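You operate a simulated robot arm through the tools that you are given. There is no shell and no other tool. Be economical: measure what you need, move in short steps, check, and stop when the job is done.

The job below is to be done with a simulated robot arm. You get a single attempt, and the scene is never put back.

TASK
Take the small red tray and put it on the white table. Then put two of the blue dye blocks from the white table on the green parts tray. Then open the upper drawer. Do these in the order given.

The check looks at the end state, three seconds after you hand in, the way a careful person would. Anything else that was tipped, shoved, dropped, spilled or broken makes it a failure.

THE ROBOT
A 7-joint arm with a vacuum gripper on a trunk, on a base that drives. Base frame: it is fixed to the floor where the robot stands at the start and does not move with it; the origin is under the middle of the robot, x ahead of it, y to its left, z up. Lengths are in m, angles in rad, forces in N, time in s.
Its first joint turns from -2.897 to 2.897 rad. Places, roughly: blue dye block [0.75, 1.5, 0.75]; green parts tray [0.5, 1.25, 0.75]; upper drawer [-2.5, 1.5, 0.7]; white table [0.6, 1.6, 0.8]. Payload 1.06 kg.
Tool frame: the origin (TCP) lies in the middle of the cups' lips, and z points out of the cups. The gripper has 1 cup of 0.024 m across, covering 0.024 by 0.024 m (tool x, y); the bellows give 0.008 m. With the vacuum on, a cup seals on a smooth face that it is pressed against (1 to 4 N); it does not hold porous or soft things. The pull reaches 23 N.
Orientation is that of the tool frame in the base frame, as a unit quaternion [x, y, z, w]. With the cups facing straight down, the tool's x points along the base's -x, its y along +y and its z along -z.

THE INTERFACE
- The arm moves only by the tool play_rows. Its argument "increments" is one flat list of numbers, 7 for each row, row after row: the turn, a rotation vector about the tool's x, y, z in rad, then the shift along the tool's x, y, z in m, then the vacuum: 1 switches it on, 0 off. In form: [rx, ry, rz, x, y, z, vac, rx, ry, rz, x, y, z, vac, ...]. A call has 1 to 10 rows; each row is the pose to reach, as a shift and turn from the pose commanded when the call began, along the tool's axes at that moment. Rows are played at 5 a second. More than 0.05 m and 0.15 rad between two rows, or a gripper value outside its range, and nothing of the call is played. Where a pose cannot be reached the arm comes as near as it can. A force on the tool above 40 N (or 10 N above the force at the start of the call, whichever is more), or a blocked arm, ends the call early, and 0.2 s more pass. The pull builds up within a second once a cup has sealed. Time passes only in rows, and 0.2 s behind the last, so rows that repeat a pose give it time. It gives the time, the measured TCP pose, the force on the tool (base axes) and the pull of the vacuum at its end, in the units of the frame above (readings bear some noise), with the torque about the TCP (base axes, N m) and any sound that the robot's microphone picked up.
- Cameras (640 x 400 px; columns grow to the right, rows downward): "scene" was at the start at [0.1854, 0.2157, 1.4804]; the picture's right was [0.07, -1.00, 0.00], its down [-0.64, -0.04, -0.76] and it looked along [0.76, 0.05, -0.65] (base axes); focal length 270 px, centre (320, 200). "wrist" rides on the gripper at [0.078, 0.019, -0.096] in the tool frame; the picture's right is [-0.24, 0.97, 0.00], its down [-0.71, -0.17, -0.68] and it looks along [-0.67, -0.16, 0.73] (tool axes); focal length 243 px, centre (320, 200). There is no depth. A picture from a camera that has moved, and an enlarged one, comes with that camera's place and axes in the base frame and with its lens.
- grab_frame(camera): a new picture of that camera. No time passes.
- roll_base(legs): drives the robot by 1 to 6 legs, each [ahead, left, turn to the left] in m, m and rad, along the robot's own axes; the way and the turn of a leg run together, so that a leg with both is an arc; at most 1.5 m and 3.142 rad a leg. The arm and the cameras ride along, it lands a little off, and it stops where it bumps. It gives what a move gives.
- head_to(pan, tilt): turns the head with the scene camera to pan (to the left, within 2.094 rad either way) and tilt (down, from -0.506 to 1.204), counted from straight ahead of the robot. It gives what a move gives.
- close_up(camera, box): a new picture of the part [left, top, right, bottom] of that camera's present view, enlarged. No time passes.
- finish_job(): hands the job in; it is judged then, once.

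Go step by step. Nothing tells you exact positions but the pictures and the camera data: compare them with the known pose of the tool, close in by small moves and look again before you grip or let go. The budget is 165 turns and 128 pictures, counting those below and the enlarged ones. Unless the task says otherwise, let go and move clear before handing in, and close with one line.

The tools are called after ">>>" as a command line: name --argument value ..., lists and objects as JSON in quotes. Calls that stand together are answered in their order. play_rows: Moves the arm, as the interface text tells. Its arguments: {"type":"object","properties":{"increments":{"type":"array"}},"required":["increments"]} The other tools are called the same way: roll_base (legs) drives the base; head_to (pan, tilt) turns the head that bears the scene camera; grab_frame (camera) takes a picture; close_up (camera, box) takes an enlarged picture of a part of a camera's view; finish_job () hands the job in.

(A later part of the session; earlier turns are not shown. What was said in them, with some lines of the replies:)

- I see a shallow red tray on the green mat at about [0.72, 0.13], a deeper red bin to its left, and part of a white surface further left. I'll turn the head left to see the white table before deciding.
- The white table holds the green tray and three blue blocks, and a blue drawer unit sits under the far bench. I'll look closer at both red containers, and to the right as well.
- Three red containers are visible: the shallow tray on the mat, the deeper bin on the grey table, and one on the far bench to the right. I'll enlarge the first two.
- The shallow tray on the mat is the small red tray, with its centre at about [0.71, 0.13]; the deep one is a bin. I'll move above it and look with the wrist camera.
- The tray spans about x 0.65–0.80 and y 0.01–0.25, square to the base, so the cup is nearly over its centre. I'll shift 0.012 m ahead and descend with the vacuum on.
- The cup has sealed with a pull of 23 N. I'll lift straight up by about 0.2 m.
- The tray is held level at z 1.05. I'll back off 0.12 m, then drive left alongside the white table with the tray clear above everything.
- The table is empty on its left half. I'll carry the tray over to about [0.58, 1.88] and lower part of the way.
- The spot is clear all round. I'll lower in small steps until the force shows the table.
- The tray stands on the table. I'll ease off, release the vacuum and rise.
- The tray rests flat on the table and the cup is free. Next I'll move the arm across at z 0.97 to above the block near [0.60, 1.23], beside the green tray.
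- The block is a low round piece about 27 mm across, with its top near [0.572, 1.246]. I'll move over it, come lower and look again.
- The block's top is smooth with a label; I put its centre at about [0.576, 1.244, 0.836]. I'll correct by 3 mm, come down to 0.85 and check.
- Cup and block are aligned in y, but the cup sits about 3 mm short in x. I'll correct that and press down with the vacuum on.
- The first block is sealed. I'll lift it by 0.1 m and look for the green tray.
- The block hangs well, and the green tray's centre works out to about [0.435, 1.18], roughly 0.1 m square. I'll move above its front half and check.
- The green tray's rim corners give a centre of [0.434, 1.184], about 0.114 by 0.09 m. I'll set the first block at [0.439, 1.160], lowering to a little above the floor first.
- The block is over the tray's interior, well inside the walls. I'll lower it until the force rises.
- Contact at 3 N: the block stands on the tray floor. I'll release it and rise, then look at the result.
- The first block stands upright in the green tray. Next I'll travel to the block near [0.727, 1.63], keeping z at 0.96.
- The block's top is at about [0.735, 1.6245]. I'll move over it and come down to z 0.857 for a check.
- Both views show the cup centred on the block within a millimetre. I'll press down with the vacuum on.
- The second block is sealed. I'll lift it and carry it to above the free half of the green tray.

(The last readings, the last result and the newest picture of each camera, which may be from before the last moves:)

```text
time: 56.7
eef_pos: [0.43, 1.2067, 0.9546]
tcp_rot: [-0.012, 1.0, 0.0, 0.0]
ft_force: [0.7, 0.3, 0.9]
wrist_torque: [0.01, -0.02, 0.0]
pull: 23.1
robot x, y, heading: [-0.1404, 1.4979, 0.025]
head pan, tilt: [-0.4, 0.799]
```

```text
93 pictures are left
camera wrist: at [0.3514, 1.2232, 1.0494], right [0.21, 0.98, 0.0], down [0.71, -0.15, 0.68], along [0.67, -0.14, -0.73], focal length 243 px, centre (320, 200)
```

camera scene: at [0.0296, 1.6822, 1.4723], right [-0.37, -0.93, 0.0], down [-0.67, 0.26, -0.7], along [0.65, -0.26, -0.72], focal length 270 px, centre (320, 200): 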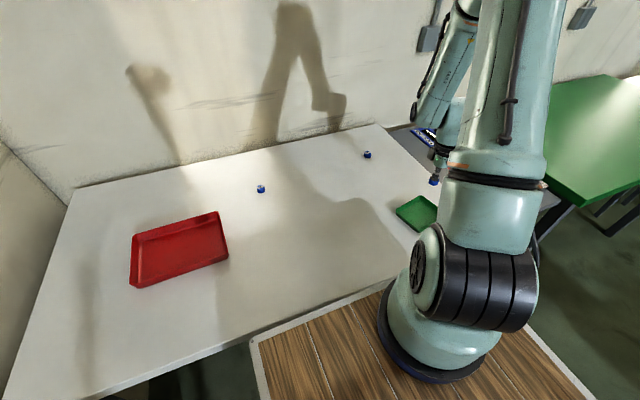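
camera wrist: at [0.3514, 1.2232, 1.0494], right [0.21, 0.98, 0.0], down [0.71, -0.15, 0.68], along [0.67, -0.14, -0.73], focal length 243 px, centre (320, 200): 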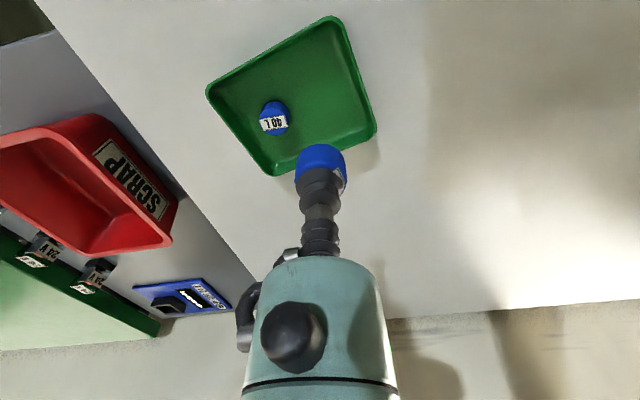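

The target spot beside the first block is clear. I'll lower in two stages, feeling for the floor.

>>> play_rows --increments '[0, 0, 0, 0.002, 0.003, 0.03, 1, 0, 0, 0, 0.002, 0.003, 0.07, 1, 0, 0, 0, 0.002, 0.003, 0.09, 1, 0, 0, 0, 0.002, 0.003, 0.1, 1, 0, 0, 0, 0.002, 0.003, 0.106, 1, 0, 0, 0, 0.002, 0.003, 0.106, 1]'

>>> grab_frame --camera "wrist"

```text
time: 58.1
eef_pos: [0.427, 1.2105, 0.8477]
tcp_rot: [-0.012, 1.0, 0.0, 0.0]
ft_force: [0.1, 0.7, -0.5]
wrist_torque: [0.0, -0.03, -0.01]
pull: 22.9
robot x, y, heading: [-0.1387, 1.4951, 0.022]
head pan, tilt: [-0.4, 0.799]
```

```text
92 pictures are left
camera wrist: at [0.3491, 1.2274, 0.9432], right [0.21, 0.98, 0.0], down [0.71, -0.15, 0.69], along [0.67, -0.14, -0.73], focal length 243 px, centre (320, 200)
```

wrist: 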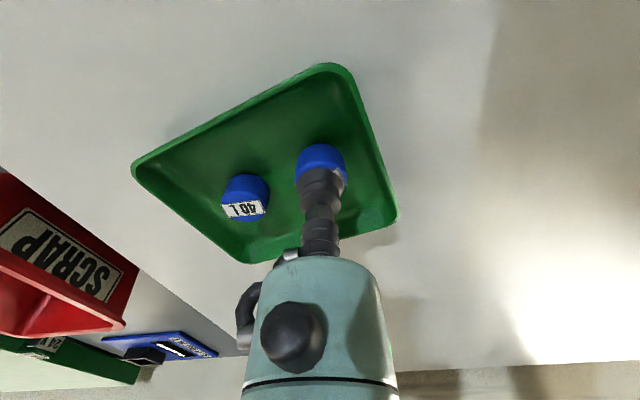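

>>> play_rows --increments '[0, 0, 0, 0, 0, 0.002, 1, 0, 0, 0, 0, 0, 0.004, 1, 0, 0, 0, 0, 0, 0.006, 1, 0, 0, 0, 0, 0, 0.0075, 1, 0, 0, 0, 0, 0, 0.0075, 1]'

```text
time: 59.3
eef_pos: [0.4259, 1.2113, 0.842]
tcp_rot: [-0.012, 1.0, 0.0, -0.001]
ft_force: [0.2, -0.2, 0.8]
wrist_torque: [0.0, -0.04, -0.01]
pull: 22.6
robot x, y, heading: [-0.1411, 1.4979, 0.022]
head pan, tilt: [-0.4, 0.799]
```

>>> play_rows --increments '[0, 0, 0, 0, 0, 0.0015, 1, 0, 0, 0, 0, 0, 0.003, 1, 0, 0, 0, 0, 0, 0.003, 1]'

```text
time: 60.1
eef_pos: [0.4255, 1.2119, 0.8393]
tcp_rot: [-0.012, 1.0, 0.0, 0.0]
ft_force: [-0.3, 0.1, 10.3]
wrist_torque: [0.01, 0.05, 0.02]
pull: 23.4
robot x, y, heading: [-0.144, 1.5001, 0.027]
head pan, tilt: [-0.4, 0.799]
```

The second block is down on the tray floor. I'll ease off, release and rise well clear.

>>> play_rows --increments '[0, 0, 0, 0, 0, -0.002, 0, 0, 0, 0, 0, 0, -0.002, 0, 0, 0, 0, 0, 0, -0.002, 0, 0, 0, 0, 0, 0, -0.002, 0, 0, 0, 0, 0, 0, -0.004, 0, 0, 0, 0, 0, 0, -0.012, 0, 0, 0, 0, 0, 0, -0.04, 0, 0, 0, 0, 0, 0, -0.08, 0, 0, 0, 0, 0, 0, -0.13, 0, 0, 0, 0, 0, 0, -0.18, 0]'

>>> grab_frame --camera "wrist"

>>> head_to --pan 2.09 --tilt 0.5

>>> grab_frame --camera "scene"

```text
time: 62.3
eef_pos: [0.4285, 1.2107, 1.0195]
tcp_rot: [-0.013, 1.0, 0.001, 0.0]
ft_force: [0.3, -0.3, -0.1]
wrist_torque: [-0.01, 0.05, 0.0]
pull: 0.1
robot x, y, heading: [-0.1402, 1.5012, 0.02]
head pan, tilt: [-0.4, 0.799]
```

```text
91 pictures are left
camera wrist: at [0.3497, 1.2266, 1.114], right [0.21, 0.98, 0.0], down [0.71, -0.15, 0.68], along [0.67, -0.14, -0.73], focal length 243 px, centre (320, 200)
```

wrist: 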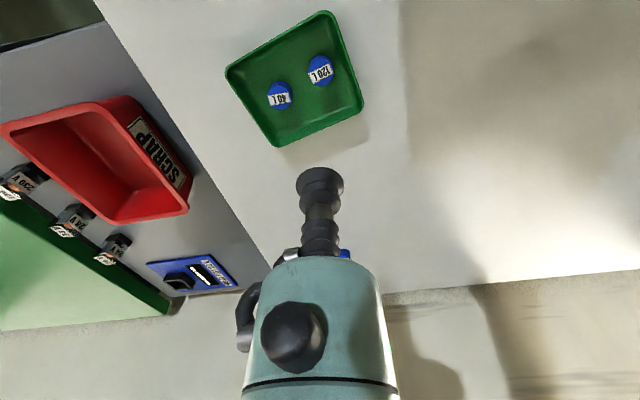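

```text
time: 64.6
eef_pos: [0.4278, 1.2105, 1.0172]
tcp_rot: [-0.012, 1.0, 0.0, 0.0]
ft_force: [0.9, 0.9, -0.7]
wrist_torque: [0.01, -0.02, 0.01]
pull: 0.1
robot x, y, heading: [-0.1396, 1.4985, 0.024]
head pan, tilt: [2.089, 0.499]
```

```text
90 pictures are left
camera scene: at [-0.0925, 1.7896, 1.4983], right [0.86, 0.52, 0.0], down [0.25, -0.41, -0.88], along [-0.45, 0.75, -0.48], focal length 270 px, centre (320, 200)
```

scene: 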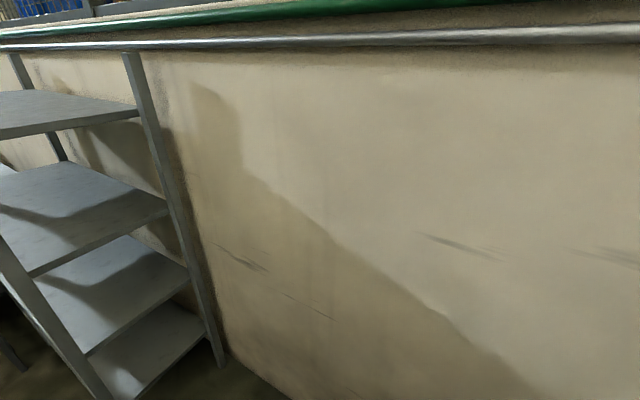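

Both blocks stand in the green tray. Next is the drawer unit near [-2.5, 1.5], which appears to face -y, so I'll back off, sidestep into the open floor, turn left and look.

>>> roll_base --legs '[[-0.5, 0, 0], [0, -0.9, 0], [0, 0, 1.547], [0, 0.9, 0]]'

>>> head_to --pan 0.6 --tilt 0.5

>>> grab_frame --camera "scene"

```text
time: 78.6
eef_pos: [-0.944, 1.1362, 1.0182]
tcp_rot: [0.712, -0.702, 0.0, -0.001]
ft_force: [0.0, 0.0, -0.1]
wrist_torque: [0.05, -0.02, 0.03]
pull: 0.1
robot x, y, heading: [-1.2394, 0.5668, 1.59]
head pan, tilt: [2.089, 0.499]
stopped in leg 4: the robot was blocked; the commanded pose is now the measured one
```

```text
time: 80.2
eef_pos: [-0.9455, 1.1347, 1.0194]
tcp_rot: [0.713, -0.701, 0.001, -0.001]
ft_force: [0.1, 0.0, 0.4]
wrist_torque: [0.0, -0.02, -0.03]
pull: 0.1
robot x, y, heading: [-1.2399, 0.5693, 1.591]
head pan, tilt: [0.6, 0.499]
```

```text
89 pictures are left
camera scene: at [-1.5024, 0.7401, 1.4983], right [0.81, 0.58, 0.0], down [0.28, -0.39, -0.88], along [-0.51, 0.72, -0.48], focal length 270 px, centre (320, 200)
```

scene: 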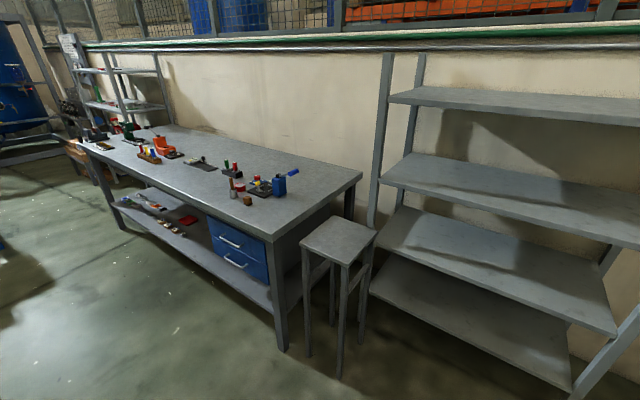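

Something stopped the robot at about x = -1.24. I'll look to its left and down.

>>> head_to --pan 1.5 --tilt 1.0

>>> grab_frame --camera "scene"

>>> head_to --pan 2.09 --tilt 0.8

>>> grab_frame --camera "scene"

>>> head_to --pan 0.0 --tilt 1.0

>>> grab_frame --camera "scene"

```text
time: 81.4
eef_pos: [-0.944, 1.1356, 1.018]
tcp_rot: [0.713, -0.702, -0.001, 0.0]
ft_force: [0.1, -0.7, -0.6]
wrist_torque: [0.0, -0.02, 0.0]
pull: 0.0
robot x, y, heading: [-1.2372, 0.5698, 1.588]
head pan, tilt: [1.499, 1.0]
```

```text
88 pictures are left
camera scene: at [-1.5193, 0.6698, 1.4572], right [0.06, 1.0, 0.0], down [0.84, -0.05, -0.54], along [-0.54, 0.03, -0.84], focal length 270 px, centre (320, 200)
```

scene: 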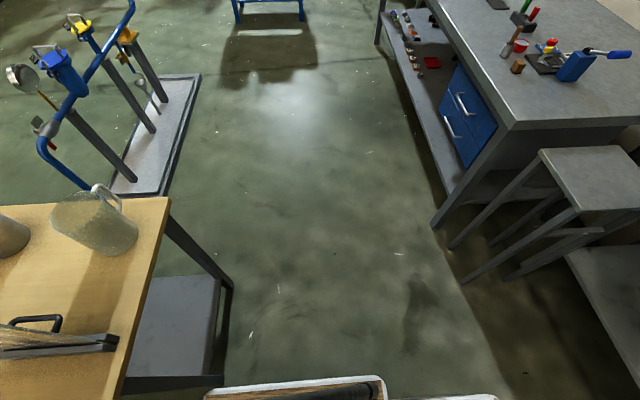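

```text
time: 82.4
eef_pos: [-0.9455, 1.137, 1.0193]
tcp_rot: [0.712, -0.702, 0.0, 0.0]
ft_force: [0.3, -0.6, -0.4]
wrist_torque: [0.01, -0.01, 0.0]
pull: 0.1
robot x, y, heading: [-1.2393, 0.5692, 1.586]
head pan, tilt: [2.089, 0.799]
```

```text
87 pictures are left
camera scene: at [-1.5191, 0.6248, 1.4723], right [-0.51, 0.86, 0.0], down [0.62, 0.37, -0.7], along [-0.6, -0.36, -0.72], focal length 270 px, centre (320, 200)
```

scene: 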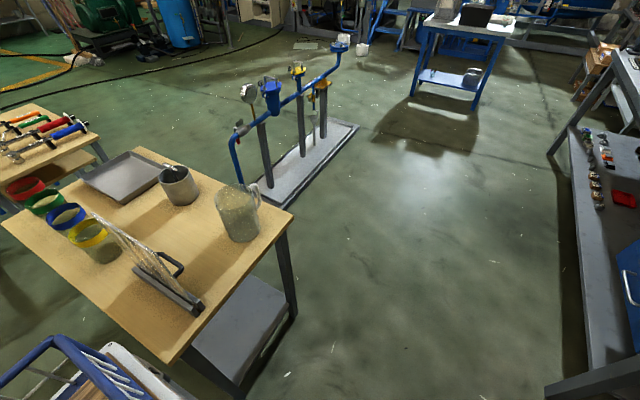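

```text
time: 84.3
eef_pos: [-0.9446, 1.1358, 1.0193]
tcp_rot: [0.712, -0.702, 0.001, 0.0]
ft_force: [0.2, -1.2, -0.1]
wrist_torque: [-0.01, -0.02, -0.01]
pull: 0.0
robot x, y, heading: [-1.241, 0.5682, 1.587]
head pan, tilt: [0.0, 1.0]
```

```text
86 pictures are left
camera scene: at [-1.4509, 0.7356, 1.4572], right [1.0, 0.02, 0.0], down [0.01, -0.84, -0.54], along [-0.01, 0.54, -0.84], focal length 270 px, centre (320, 200)
```

scene: 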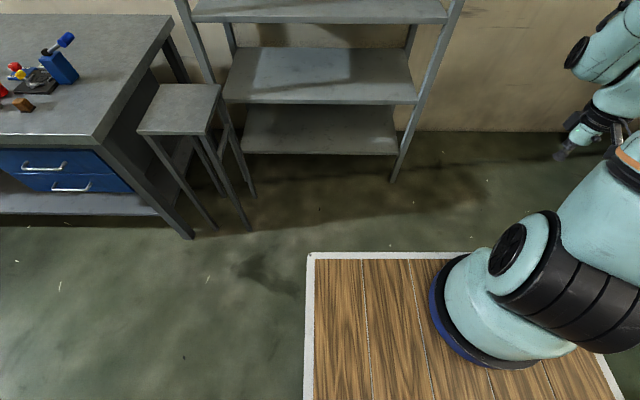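

The robot's left rear touched the wooden table edge (table lies at y < 0.29, x from -1.96). I'll tuck the arm up a bit, move ahead to y ≈ 0.87 to clear that corner, then slide left towards the drawers.

>>> play_rows --increments '[0, 0, 0, 0.02, 0, -0.03, 0, 0, 0, 0, 0.04, 0, -0.06, 0, 0, 0, 0, 0.06, 0, -0.09, 0, 0, 0, 0, 0.08, 0, -0.1, 0]'

>>> roll_base --legs '[[0.3, -0.02, 0], [0, 0.5, 0]]'

>>> head_to --pan 1.5 --tilt 1.1

>>> grab_frame --camera "scene"

>>> head_to --pan 2.09 --tilt 1.1

>>> grab_frame --camera "scene"

```text
time: 85.3
eef_pos: [-0.9423, 1.0564, 1.1193]
tcp_rot: [0.713, -0.701, -0.001, 0.001]
ft_force: [1.1, 0.4, -0.4]
wrist_torque: [0.01, 0.02, -0.02]
pull: 0.1
robot x, y, heading: [-1.238, 0.5705, 1.589]
head pan, tilt: [0.0, 1.0]
```

```text
time: 89.9
eef_pos: [-1.4284, 1.3477, 1.1186]
tcp_rot: [0.717, -0.698, 0.0, 0.0]
ft_force: [-0.2, -0.1, -0.3]
wrist_torque: [0.0, 0.03, 0.0]
pull: 0.1
robot x, y, heading: [-1.7166, 0.8592, 1.597]
head pan, tilt: [0.0, 1.0]
```

```text
time: 91.5
eef_pos: [-1.428, 1.3474, 1.1193]
tcp_rot: [0.716, -0.698, 0.0, 0.001]
ft_force: [0.1, -0.1, 0.0]
wrist_torque: [0.01, 0.01, -0.02]
pull: 0.2
robot x, y, heading: [-1.7193, 0.8578, 1.594]
head pan, tilt: [1.499, 1.1]
```

```text
85 pictures are left
camera scene: at [-1.9944, 0.9562, 1.4506], right [0.05, 1.0, 0.0], down [0.89, -0.04, -0.45], along [-0.45, 0.02, -0.89], focal length 270 px, centre (320, 200)
```

scene: 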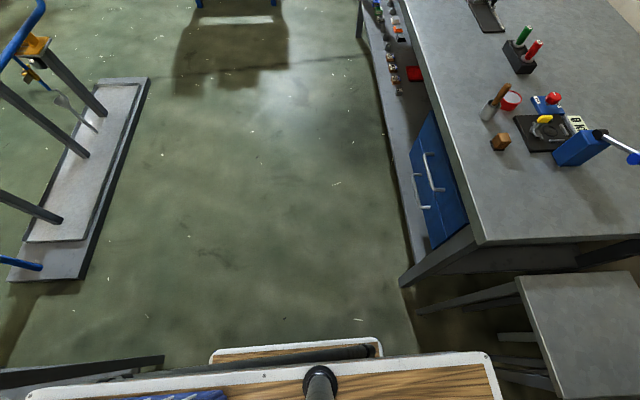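

```text
time: 92.5
eef_pos: [-1.4279, 1.3471, 1.1201]
tcp_rot: [0.716, -0.698, 0.0, 0.0]
ft_force: [0.1, -0.3, 0.6]
wrist_torque: [0.0, 0.02, 0.01]
pull: 0.0
robot x, y, heading: [-1.7173, 0.8601, 1.601]
head pan, tilt: [2.089, 1.1]
```

```text
84 pictures are left
camera scene: at [-1.9854, 0.9206, 1.4506], right [-0.52, 0.86, 0.0], down [0.76, 0.46, -0.45], along [-0.39, -0.23, -0.89], focal length 270 px, centre (320, 200)
```

scene: 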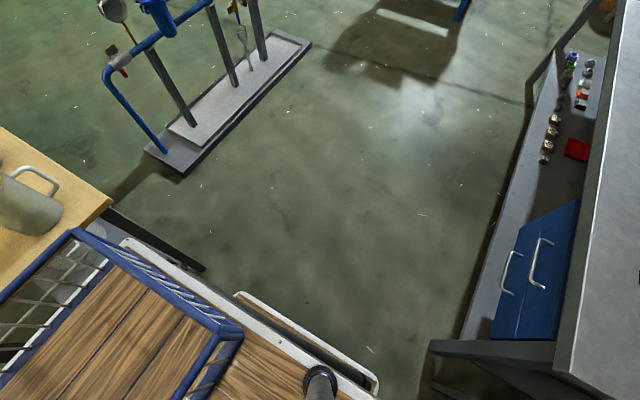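

The way is clear: the drawer face lies near y ≈ 1.37 with the upper handle around x ≈ -2.46. I'll go on left and back to about [-2.47, 0.63], then view the drawers from ahead.

>>> roll_base --legs '[[0, 0, -0.027], [0, 0.74, 0], [-0.22, 0, 0]]'

>>> head_to --pan 0.0 --tilt 0.9

>>> grab_frame --camera "scene"

>>> grab_frame --camera "wrist"

```text
time: 98.1
eef_pos: [-2.1349, 1.1199, 1.1186]
tcp_rot: [-0.705, 0.71, 0.0, 0.0]
ft_force: [0.8, -0.5, 0.2]
wrist_torque: [0.0, -0.01, 0.0]
pull: 0.1
robot x, y, heading: [-2.4471, 0.6432, 1.561]
head pan, tilt: [2.089, 1.1]
```

```text
time: 100.1
eef_pos: [-2.1357, 1.119, 1.1188]
tcp_rot: [-0.704, 0.71, 0.0, 0.0]
ft_force: [0.5, -0.1, 1.0]
wrist_torque: [-0.01, 0.02, -0.03]
pull: 0.0
robot x, y, heading: [-2.4412, 0.6425, 1.559]
head pan, tilt: [0.0, 0.901]
```

```text
83 pictures are left
camera scene: at [-2.6517, 0.8181, 1.4644], right [1.0, -0.01, 0.0], down [-0.01, -0.78, -0.62], along [0.0, 0.62, -0.78], focal length 270 px, centre (320, 200)
```

scene: 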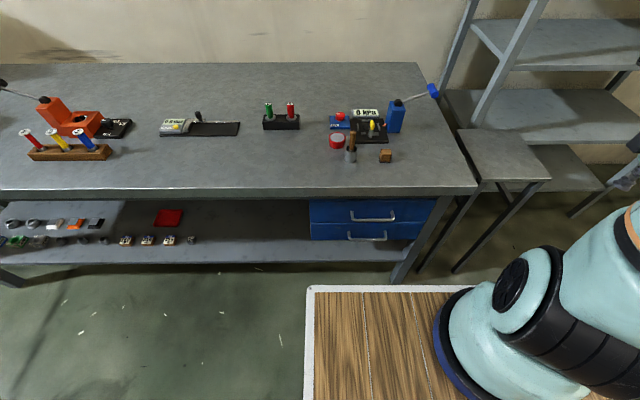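

```text
82 pictures are left
camera wrist: at [-2.1543, 1.041, 1.2139], right [-0.97, 0.24, 0.0], down [0.18, 0.71, 0.68], along [0.17, 0.66, -0.73], focal length 243 px, centre (320, 200)
```

wrist: 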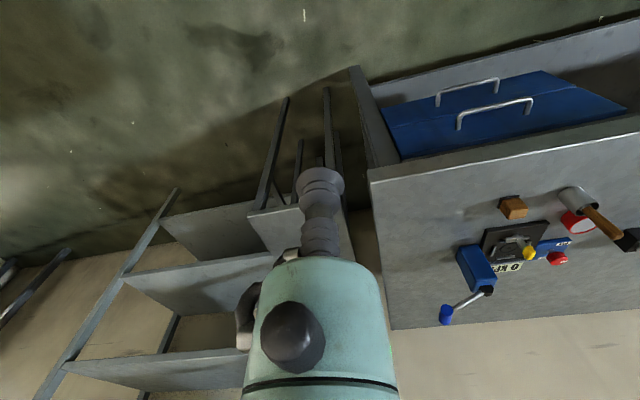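

I see both drawers under the bench: the upper one has a bow handle in the middle of its front. I'll enlarge it from both cameras to measure.

>>> close_up --camera "scene" --box '[300, 180, 450, 270]'

>>> close_up --camera "wrist" --box '[360, 50, 640, 220]'

```text
4.27 times, centred on (375, 225) of scene
camera zoom: at [-2.6517, 0.8181, 1.4644], right [1.0, -0.01, 0.0], down [-0.01, -0.78, -0.62], along [0.0, 0.62, -0.78], focal length 1152 px, centre (85, 93)
```

zoom: 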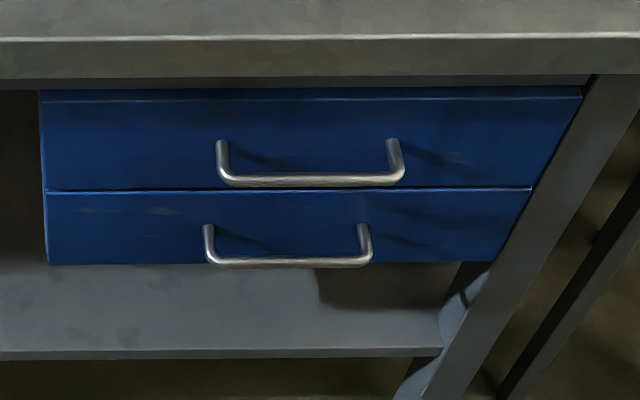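

```text
2.29 times, centred on (500, 135) of wrist
camera zoom: at [-2.1543, 1.041, 1.2139], right [-0.97, 0.24, 0.0], down [0.18, 0.71, 0.68], along [0.17, 0.66, -0.73], focal length 555 px, centre (-91, 349)
```

zoom: 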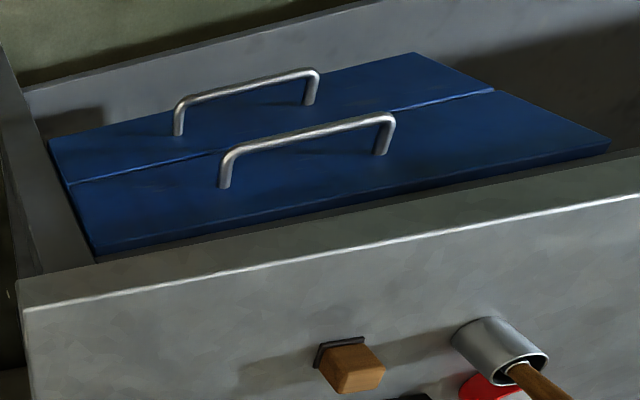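

The upper drawer's front spans x -2.69 to -2.26 and z 0.62 to 0.75, on the plane y ≈ 1.38. I'll suck onto the smooth area left of the handle at about [-2.605, 1.38, 0.69], so first I back off for room and bring the arm ahead and left while still high.

>>> roll_base --legs '[[-0.25, 0, 0.012]]'

>>> play_rows --increments '[0, 0, 0, -0.02, 0.04, 0, 0, 0, 0, 0, -0.04, 0.08, 0, 0, 0, 0, 0, -0.06, 0.12, 0, 0, 0, 0, 0, -0.08, 0.16, 0, 0, 0, 0, 0, -0.1, 0.2, 0, 0, 0, 0, 0, -0.12, 0.24, 0, 0, 0, 0, 0, -0.14, 0.28, 0, 0, 0, 0, 0, -0.16, 0.32, 0, 0, 0, 0, 0, -0.18, 0.36, 0, 0, 0, 0, 0, -0.2, 0.4, 0, 0]'

>>> play_rows --increments '[0, 0, 0, -0.02, 0.035, 0, 0, 0, 0, 0, -0.04, 0.07, 0, 0, 0, 0, 0, -0.04, 0.07, 0, 0]'

>>> grab_frame --camera "scene"

```text
time: 101.9
eef_pos: [-2.1408, 0.8726, 1.1191]
tcp_rot: [0.708, -0.706, 0.0, -0.001]
ft_force: [-0.3, -0.2, -0.4]
wrist_torque: [-0.02, 0.01, -0.03]
pull: 0.1
robot x, y, heading: [-2.4427, 0.3925, 1.574]
head pan, tilt: [0.0, 0.901]
```

```text
time: 104.1
eef_pos: [-2.5457, 1.0725, 1.1185]
tcp_rot: [0.708, -0.706, 0.0, 0.0]
ft_force: [0.0, -0.4, 0.6]
wrist_torque: [0.03, 0.02, -0.02]
pull: 0.0
robot x, y, heading: [-2.4449, 0.3915, 1.575]
head pan, tilt: [0.0, 0.901]
```

```text
time: 104.9
eef_pos: [-2.6164, 1.1121, 1.1174]
tcp_rot: [0.708, -0.706, 0.001, 0.001]
ft_force: [-0.9, -0.1, 0.0]
wrist_torque: [0.0, -0.01, 0.0]
pull: 0.0
robot x, y, heading: [-2.4426, 0.3927, 1.572]
head pan, tilt: [0.0, 0.901]
```

```text
79 pictures are left
camera scene: at [-2.6543, 0.566, 1.4644], right [1.0, 0.0, 0.0], down [0.0, -0.78, -0.62], along [0.0, 0.62, -0.78], focal length 270 px, centre (320, 200)
```

scene: 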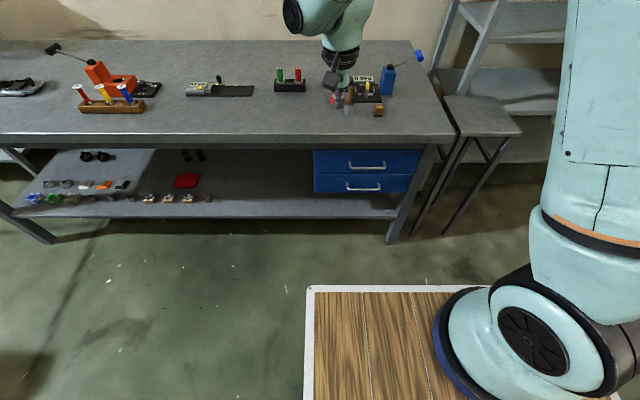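

The arm is high and clear in front. Now I'll pitch the tool up until it points at the drawers.

>>> play_rows --increments '[0, -0.14, 0, 0, 0, 0, 0, 0, -0.28, 0, 0, 0, 0, 0, 0, -0.42, 0, 0, 0, 0, 0, 0, -0.56, 0, 0, 0, 0, 0, 0, -0.7, 0, 0, 0, 0, 0, 0, -0.84, 0, 0, 0, 0, 0, 0, -0.98, 0, 0, 0, 0, 0, 0, -1.12, 0, 0, 0, 0, 0, 0, -1.26, 0, 0, 0, 0, 0, 0, -1.4, 0, 0, 0, 0, 0]'

>>> play_rows --increments '[0, -0.1, 0, 0, 0, 0, 0, 0, -0.1708, 0, 0, 0, 0, 0, 0, -0.1708, 0, 0, 0, 0, 0]'

>>> grab_frame --camera "scene"

>>> grab_frame --camera "wrist"

```text
time: 107.1
eef_pos: [-2.611, 1.1125, 1.1195]
tcp_rot: [0.541, -0.539, -0.457, -0.456]
ft_force: [0.7, -0.1, 0.3]
wrist_torque: [0.0, 0.0, 0.03]
pull: 0.0
robot x, y, heading: [-2.444, 0.3932, 1.574]
head pan, tilt: [0.0, 0.901]
```

```text
time: 107.9
eef_pos: [-2.6119, 1.1116, 1.1186]
tcp_rot: [-0.5, 0.499, 0.502, 0.499]
ft_force: [0.7, -0.4, -0.3]
wrist_torque: [0.03, -0.04, 0.0]
pull: 0.0
robot x, y, heading: [-2.4418, 0.3909, 1.57]
head pan, tilt: [0.0, 0.901]
```

```text
78 pictures are left
camera scene: at [-2.6544, 0.566, 1.4644], right [1.0, 0.0, 0.0], down [0.0, -0.78, -0.62], along [0.0, 0.62, -0.78], focal length 270 px, centre (320, 200)
```

scene: 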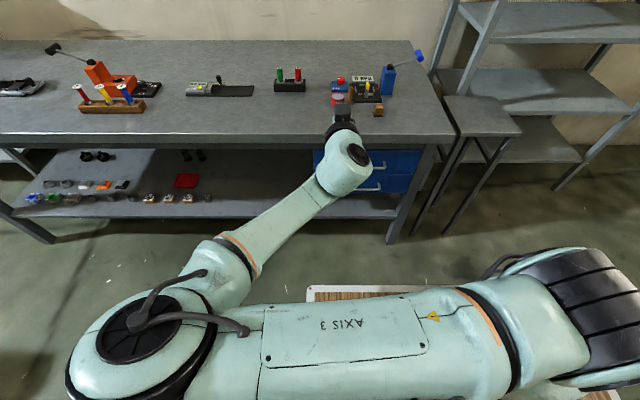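

```text
77 pictures are left
camera wrist: at [-2.6306, 1.0159, 1.0397], right [-0.97, 0.0, 0.24], down [0.17, -0.68, 0.71], along [0.16, 0.73, 0.67], focal length 243 px, centre (320, 200)
```

wrist: 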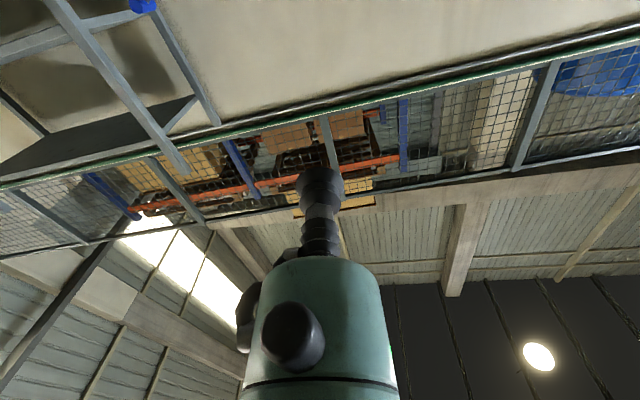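

The tool points horizontally at the drawers. The elbow swung to the left but is clear; I'll lower half way and check.

>>> play_rows --increments '[0, 0, 0, 0.04, 0, 0, 0, 0, 0, 0, 0.08, 0, 0, 0, 0, 0, 0, 0.12, 0, 0, 0, 0, 0, 0, 0.16, 0, 0, 0, 0, 0, 0, 0.2, 0, 0, 0]'

>>> grab_frame --camera "scene"

```text
time: 109.1
eef_pos: [-2.6132, 1.1118, 0.917]
tcp_rot: [-0.5, 0.5, 0.501, 0.499]
ft_force: [0.2, -0.1, -0.3]
wrist_torque: [-0.01, -0.01, -0.02]
pull: 0.0
robot x, y, heading: [-2.4453, 0.3892, 1.568]
head pan, tilt: [0.0, 0.901]
```

```text
76 pictures are left
camera scene: at [-2.6544, 0.5657, 1.4644], right [1.0, 0.0, 0.0], down [0.0, -0.78, -0.62], along [0.0, 0.62, -0.78], focal length 270 px, centre (320, 200)
```

scene: 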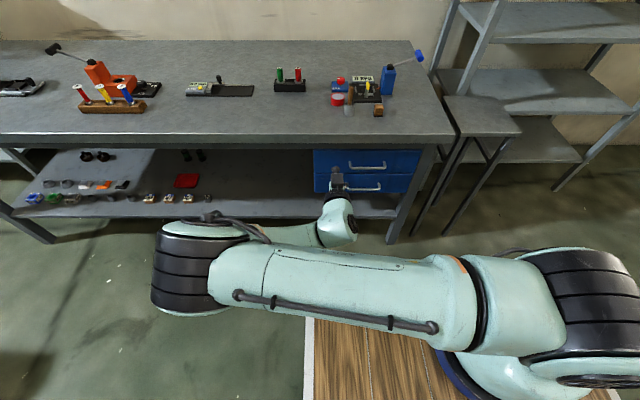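

The arm is clear and the gripper is heading for the drawer area. I'll lower the rest of the way to z ≈ 0.69.

>>> play_rows --increments '[0, 0, 0, 0.04, 0, 0, 0, 0, 0, 0, 0.08, 0, 0, 0, 0, 0, 0, 0.12, 0, 0, 0, 0, 0, 0, 0.16, 0, 0, 0, 0, 0, 0, 0.2, 0, 0, 0, 0, 0, 0, 0.226, 0, 0, 0, 0, 0, 0, 0.226, 0, 0, 0]'

>>> grab_frame --camera "scene"

>>> grab_frame --camera "wrist"

```text
time: 110.7
eef_pos: [-2.6139, 1.1139, 0.6933]
tcp_rot: [0.501, -0.499, -0.501, -0.499]
ft_force: [-0.5, -0.1, 1.1]
wrist_torque: [-0.02, 0.02, 0.01]
pull: 0.0
robot x, y, heading: [-2.4431, 0.387, 1.576]
head pan, tilt: [0.0, 0.901]
```

```text
75 pictures are left
camera scene: at [-2.6544, 0.566, 1.4644], right [1.0, 0.0, 0.0], down [0.0, -0.78, -0.62], along [0.0, 0.62, -0.78], focal length 270 px, centre (320, 200)
```

scene: 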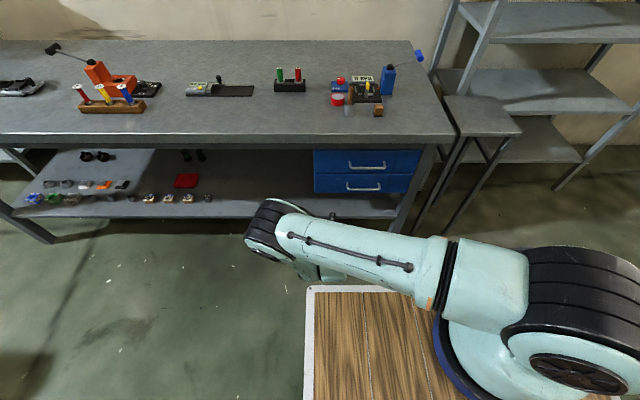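

```text
74 pictures are left
camera wrist: at [-2.6322, 1.0176, 0.6138], right [-0.97, 0.0, 0.24], down [0.17, -0.68, 0.71], along [0.16, 0.73, 0.67], focal length 243 px, centre (320, 200)
```

wrist: 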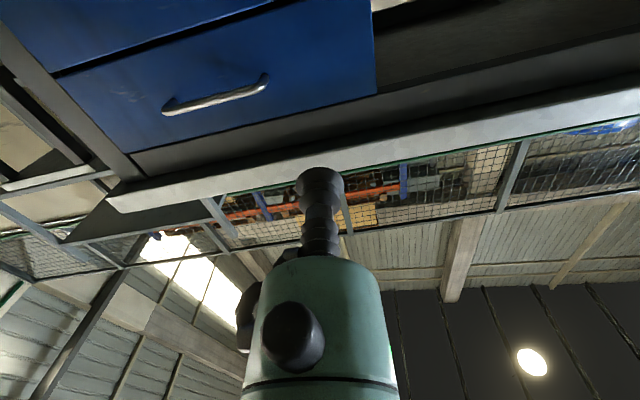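

The tool is lined up: the drawer's left edge is at x -2.685 and the handle's left leg at -2.535, with the cup between at -2.613. I'll drive ahead 0.22 m, leaving a gap of about 45 mm.

>>> roll_base --legs '[[0.22, 0, 0]]'

>>> grab_frame --camera "wrist"

>>> grab_frame --camera "scene"

```text
time: 112.4
eef_pos: [-2.6108, 1.3337, 0.6923]
tcp_rot: [-0.499, 0.501, 0.5, 0.5]
ft_force: [0.4, 0.4, 0.1]
wrist_torque: [-0.01, 0.0, 0.04]
pull: 0.1
robot x, y, heading: [-2.4411, 0.6103, 1.573]
head pan, tilt: [0.0, 0.901]
```

```text
73 pictures are left
camera wrist: at [-2.6295, 1.238, 0.6142], right [-0.97, 0.0, 0.24], down [0.17, -0.69, 0.71], along [0.16, 0.73, 0.67], focal length 243 px, centre (320, 200)
```

wrist: 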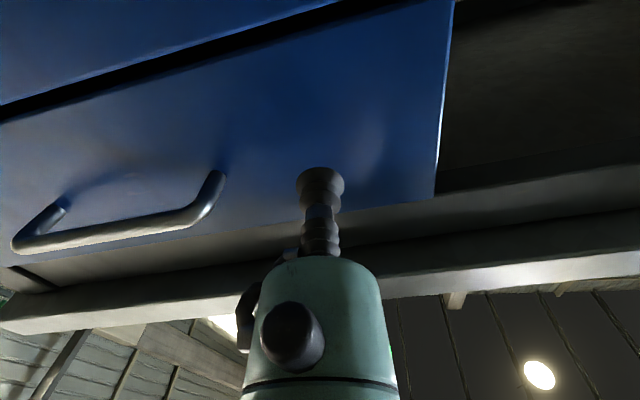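

```text
72 pictures are left
camera scene: at [-2.6539, 0.7865, 1.4644], right [1.0, 0.0, 0.0], down [0.0, -0.78, -0.62], along [0.0, 0.62, -0.78], focal length 270 px, centre (320, 200)
```

scene: 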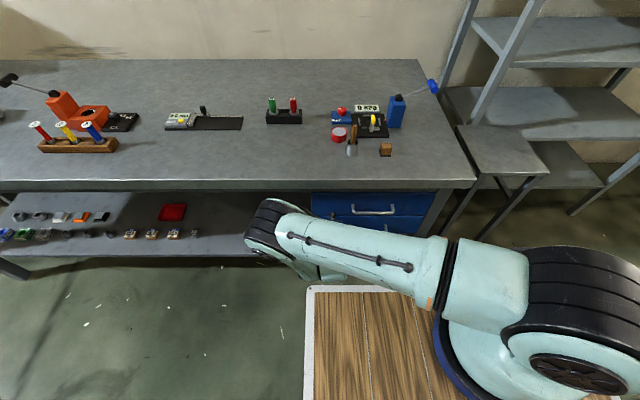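

The cup is aimed at the clean area between handle and edge, clear below the bench top. I'll advance slowly with the vacuum on.

>>> play_rows --increments '[0, 0, 0, 0, 0, 0.015, 1, 0, 0, 0, 0, 0, 0.03, 1, 0, 0, 0, 0, 0, 0.038, 1, 0, 0, 0, 0, 0, 0.042, 1, 0, 0, 0, 0, 0, 0.045, 1, 0, 0, 0, 0, 0, 0.045, 1]'

```text
time: 113.8
eef_pos: [-2.6126, 1.3777, 0.6945]
tcp_rot: [-0.5, 0.5, 0.501, 0.5]
ft_force: [-3.8, -14.8, 11.8]
wrist_torque: [-0.13, 0.04, 0.05]
pull: 22.6
robot x, y, heading: [-2.4438, 0.6139, 1.569]
head pan, tilt: [0.0, 0.901]
```

Sealed, with a pull of 22.6 N. I'll ease off and draw the drawer out slowly.

>>> play_rows --increments '[0, 0, 0, 0, 0, -0.005, 1, 0, 0, 0, 0, 0, -0.008, 1, 0, 0, 0, 0, 0, -0.012, 1, 0, 0, 0, 0, 0, -0.018, 1, 0, 0, 0, 0, 0, -0.025, 1, 0, 0, 0, 0, 0, -0.032, 1, 0, 0, 0, 0, 0, -0.04, 1, 0, 0, 0, 0, 0, -0.04, 1]'

>>> grab_frame --camera "wrist"

```text
time: 115.6
eef_pos: [-2.6109, 1.3368, 0.6935]
tcp_rot: [-0.5, 0.5, 0.499, 0.5]
ft_force: [3.5, 0.6, 6.5]
wrist_torque: [-0.07, -0.02, 0.05]
pull: 22.6
robot x, y, heading: [-2.4459, 0.6129, 1.566]
head pan, tilt: [0.0, 0.901]
```

```text
71 pictures are left
camera wrist: at [-2.6295, 1.2412, 0.6147], right [-0.97, 0.0, 0.24], down [0.17, -0.69, 0.71], along [0.16, 0.73, 0.67], focal length 243 px, centre (320, 200)
```

wrist: 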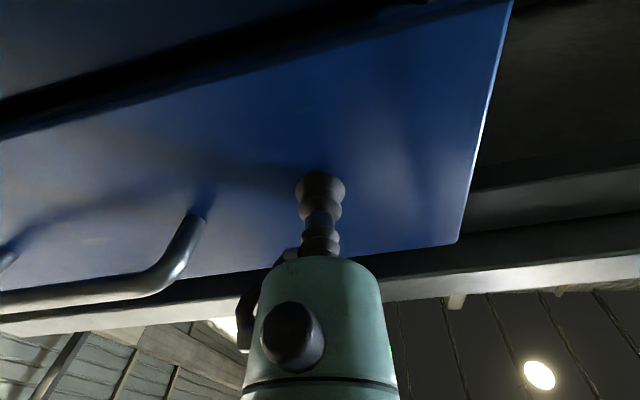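

The drawer follows; it is open about 4 cm. I'll pull further by driving the base back.

>>> roll_base --legs '[[-0.1, 0, 0]]'

>>> roll_base --legs '[[-0.1, 0, 0]]'

>>> grab_frame --camera "scene"

>>> grab_frame --camera "wrist"

```text
time: 116.7
eef_pos: [-2.6129, 1.2366, 0.6948]
tcp_rot: [-0.5, 0.501, 0.5, 0.499]
ft_force: [6.3, 2.4, -1.8]
wrist_torque: [0.01, -0.03, 0.02]
pull: 23.3
robot x, y, heading: [-2.4445, 0.5087, 1.57]
head pan, tilt: [0.0, 0.901]
```

```text
time: 117.9
eef_pos: [-2.6126, 1.1328, 0.6926]
tcp_rot: [-0.5, 0.5, 0.5, 0.5]
ft_force: [7.0, 1.8, 0.5]
wrist_torque: [0.03, 0.0, -0.01]
pull: 22.6
robot x, y, heading: [-2.4422, 0.4085, 1.568]
head pan, tilt: [0.0, 0.901]
```

```text
70 pictures are left
camera scene: at [-2.654, 0.5827, 1.4644], right [1.0, 0.0, 0.0], down [0.0, -0.78, -0.62], along [0.0, 0.62, -0.78], focal length 270 px, centre (320, 200)
```

scene: 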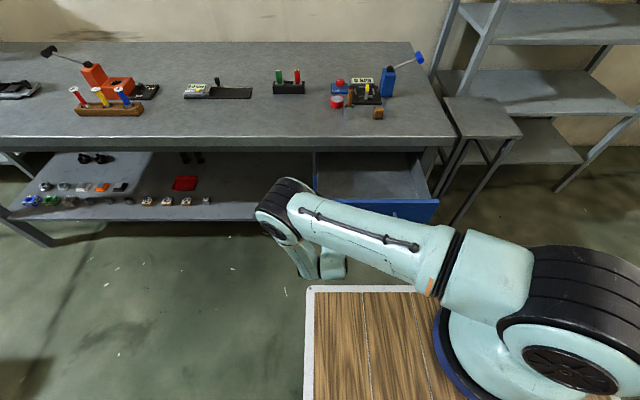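

```text
69 pictures are left
camera wrist: at [-2.6314, 1.0377, 0.6144], right [-0.97, 0.0, 0.24], down [0.17, -0.68, 0.71], along [0.16, 0.73, 0.67], focal length 243 px, centre (320, 200)
```

wrist: 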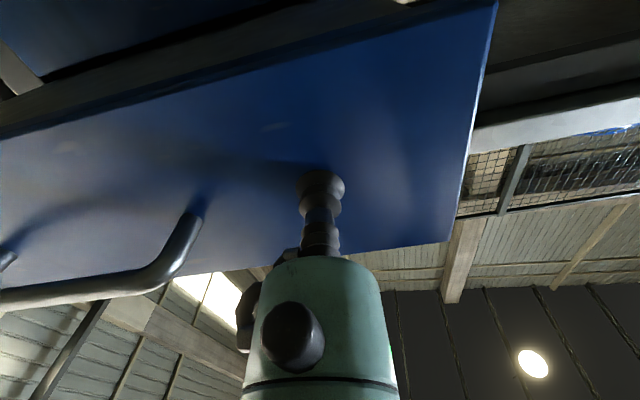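

The drawer is open about 0.24 m. I'll pull a little more, gently, to be sure.

>>> play_rows --increments '[0, 0, 0, 0, 0, -0.01, 1, 0, 0, 0, 0, 0, -0.02, 1, 0, 0, 0, 0, 0, -0.03, 1, 0, 0, 0, 0, 0, -0.04, 1, 0, 0, 0, 0, 0, -0.04, 1]'

```text
time: 119.1
eef_pos: [-2.6119, 1.0924, 0.6936]
tcp_rot: [0.501, -0.5, -0.501, -0.499]
ft_force: [-3.8, 0.5, -1.7]
wrist_torque: [0.01, -0.14, -0.04]
pull: 22.8
robot x, y, heading: [-2.4418, 0.4082, 1.574]
head pan, tilt: [0.0, 0.901]
```

It is now open about 0.28 m. I'll stop pulling, release the vacuum while still, then back away straight.

>>> play_rows --increments '[0, 0, 0, 0, 0, 0, 0, 0, 0, 0, 0, 0, 0, 0, 0, 0, 0, 0, 0, 0, 0, 0, 0, 0, 0, 0, 0, 0, 0, 0, 0, 0, 0, 0, 0, 0, 0, 0, 0, 0, -0.005, 0, 0, 0, 0, 0, 0, -0.02, 0, 0, 0, 0, 0, 0, -0.04, 0]'

>>> roll_base --legs '[[-0.15, 0, 0]]'

>>> grab_frame --camera "scene"

>>> grab_frame --camera "wrist"

```text
time: 120.9
eef_pos: [-2.614, 1.0526, 0.6948]
tcp_rot: [0.501, -0.5, -0.5, -0.499]
ft_force: [0.4, -0.5, -0.1]
wrist_torque: [0.0, 0.01, 0.02]
pull: 0.1
robot x, y, heading: [-2.444, 0.4037, 1.572]
head pan, tilt: [0.0, 0.901]
```

```text
time: 122.2
eef_pos: [-2.6125, 0.903, 0.6955]
tcp_rot: [-0.5, 0.5, 0.5, 0.5]
ft_force: [-0.4, 0.3, 0.3]
wrist_torque: [0.03, -0.01, 0.03]
pull: 0.0
robot x, y, heading: [-2.4436, 0.2553, 1.572]
head pan, tilt: [0.0, 0.901]
```

```text
68 pictures are left
camera scene: at [-2.6539, 0.4329, 1.4644], right [1.0, 0.0, 0.0], down [0.0, -0.78, -0.62], along [0.0, 0.62, -0.78], focal length 270 px, centre (320, 200)
```

scene: 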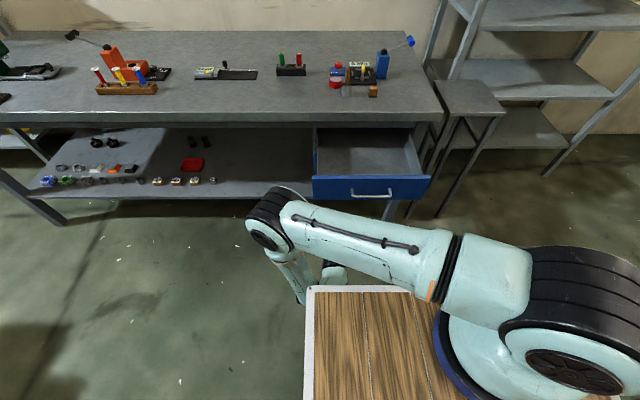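

```text
67 pictures are left
camera wrist: at [-2.6311, 0.8065, 0.6165], right [-0.97, 0.0, 0.24], down [0.17, -0.68, 0.71], along [0.16, 0.73, 0.67], focal length 243 px, centre (320, 200)
```

wrist: 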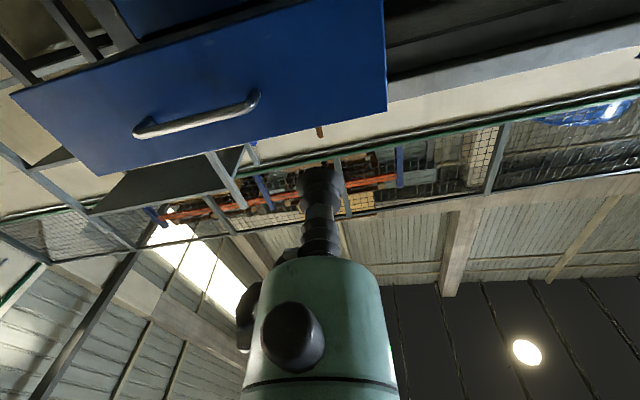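

The drawer stands wide open and the arm is clear. Before handing in I'll take one look at the wooden table the base touched earlier.

>>> head_to --pan -2.09 --tilt 0.6

>>> grab_frame --camera "scene"

>>> head_to --pan -1.4 --tilt 0.4

>>> grab_frame --camera "scene"

```text
time: 124.2
eef_pos: [-2.6135, 0.9024, 0.6959]
tcp_rot: [0.5, -0.5, -0.5, -0.499]
ft_force: [0.3, 0.4, -0.3]
wrist_torque: [0.0, 0.01, -0.03]
pull: 0.0
robot x, y, heading: [-2.4462, 0.2587, 1.571]
head pan, tilt: [-2.089, 0.6]
```

```text
66 pictures are left
camera scene: at [-2.5769, 0.3137, 1.4892], right [-0.49, -0.87, 0.0], down [-0.49, 0.28, -0.83], along [0.72, -0.41, -0.56], focal length 270 px, centre (320, 200)
```

scene: 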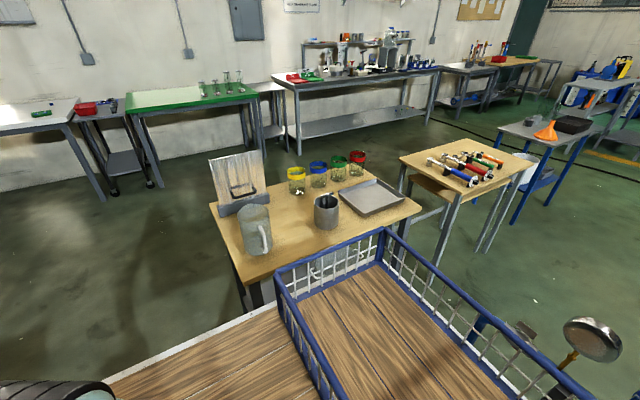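

```text
time: 125.3
eef_pos: [-2.6124, 0.9027, 0.6962]
tcp_rot: [-0.5, 0.5, 0.5, 0.5]
ft_force: [0.4, -0.3, -0.1]
wrist_torque: [0.01, 0.0, -0.01]
pull: 0.0
robot x, y, heading: [-2.4412, 0.2563, 1.57]
head pan, tilt: [-1.4, 0.4]
```

```text
65 pictures are left
camera scene: at [-2.5625, 0.3732, 1.5074], right [0.17, -0.99, 0.0], down [-0.38, -0.07, -0.92], along [0.91, 0.16, -0.39], focal length 270 px, centre (320, 200)
```

scene: 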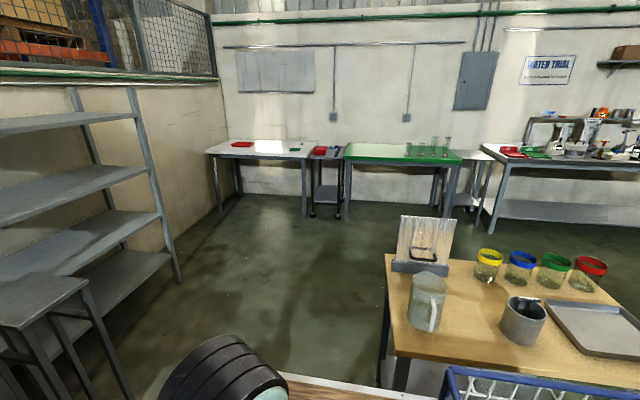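

Everything on the wooden table is upright. The red tray and green tray are in place on the white table, so I'm handing in.

>>> finish_job

```text
The job is handed in.
```

All three jobs were done in the order given: the small red tray is on the white table, two blue dye blocks are on the green parts tray, and the upper drawer is open about 0.28 m. On the way to the drawer the base bumped the wooden table; everything on it was still upright when I looked before handing in.
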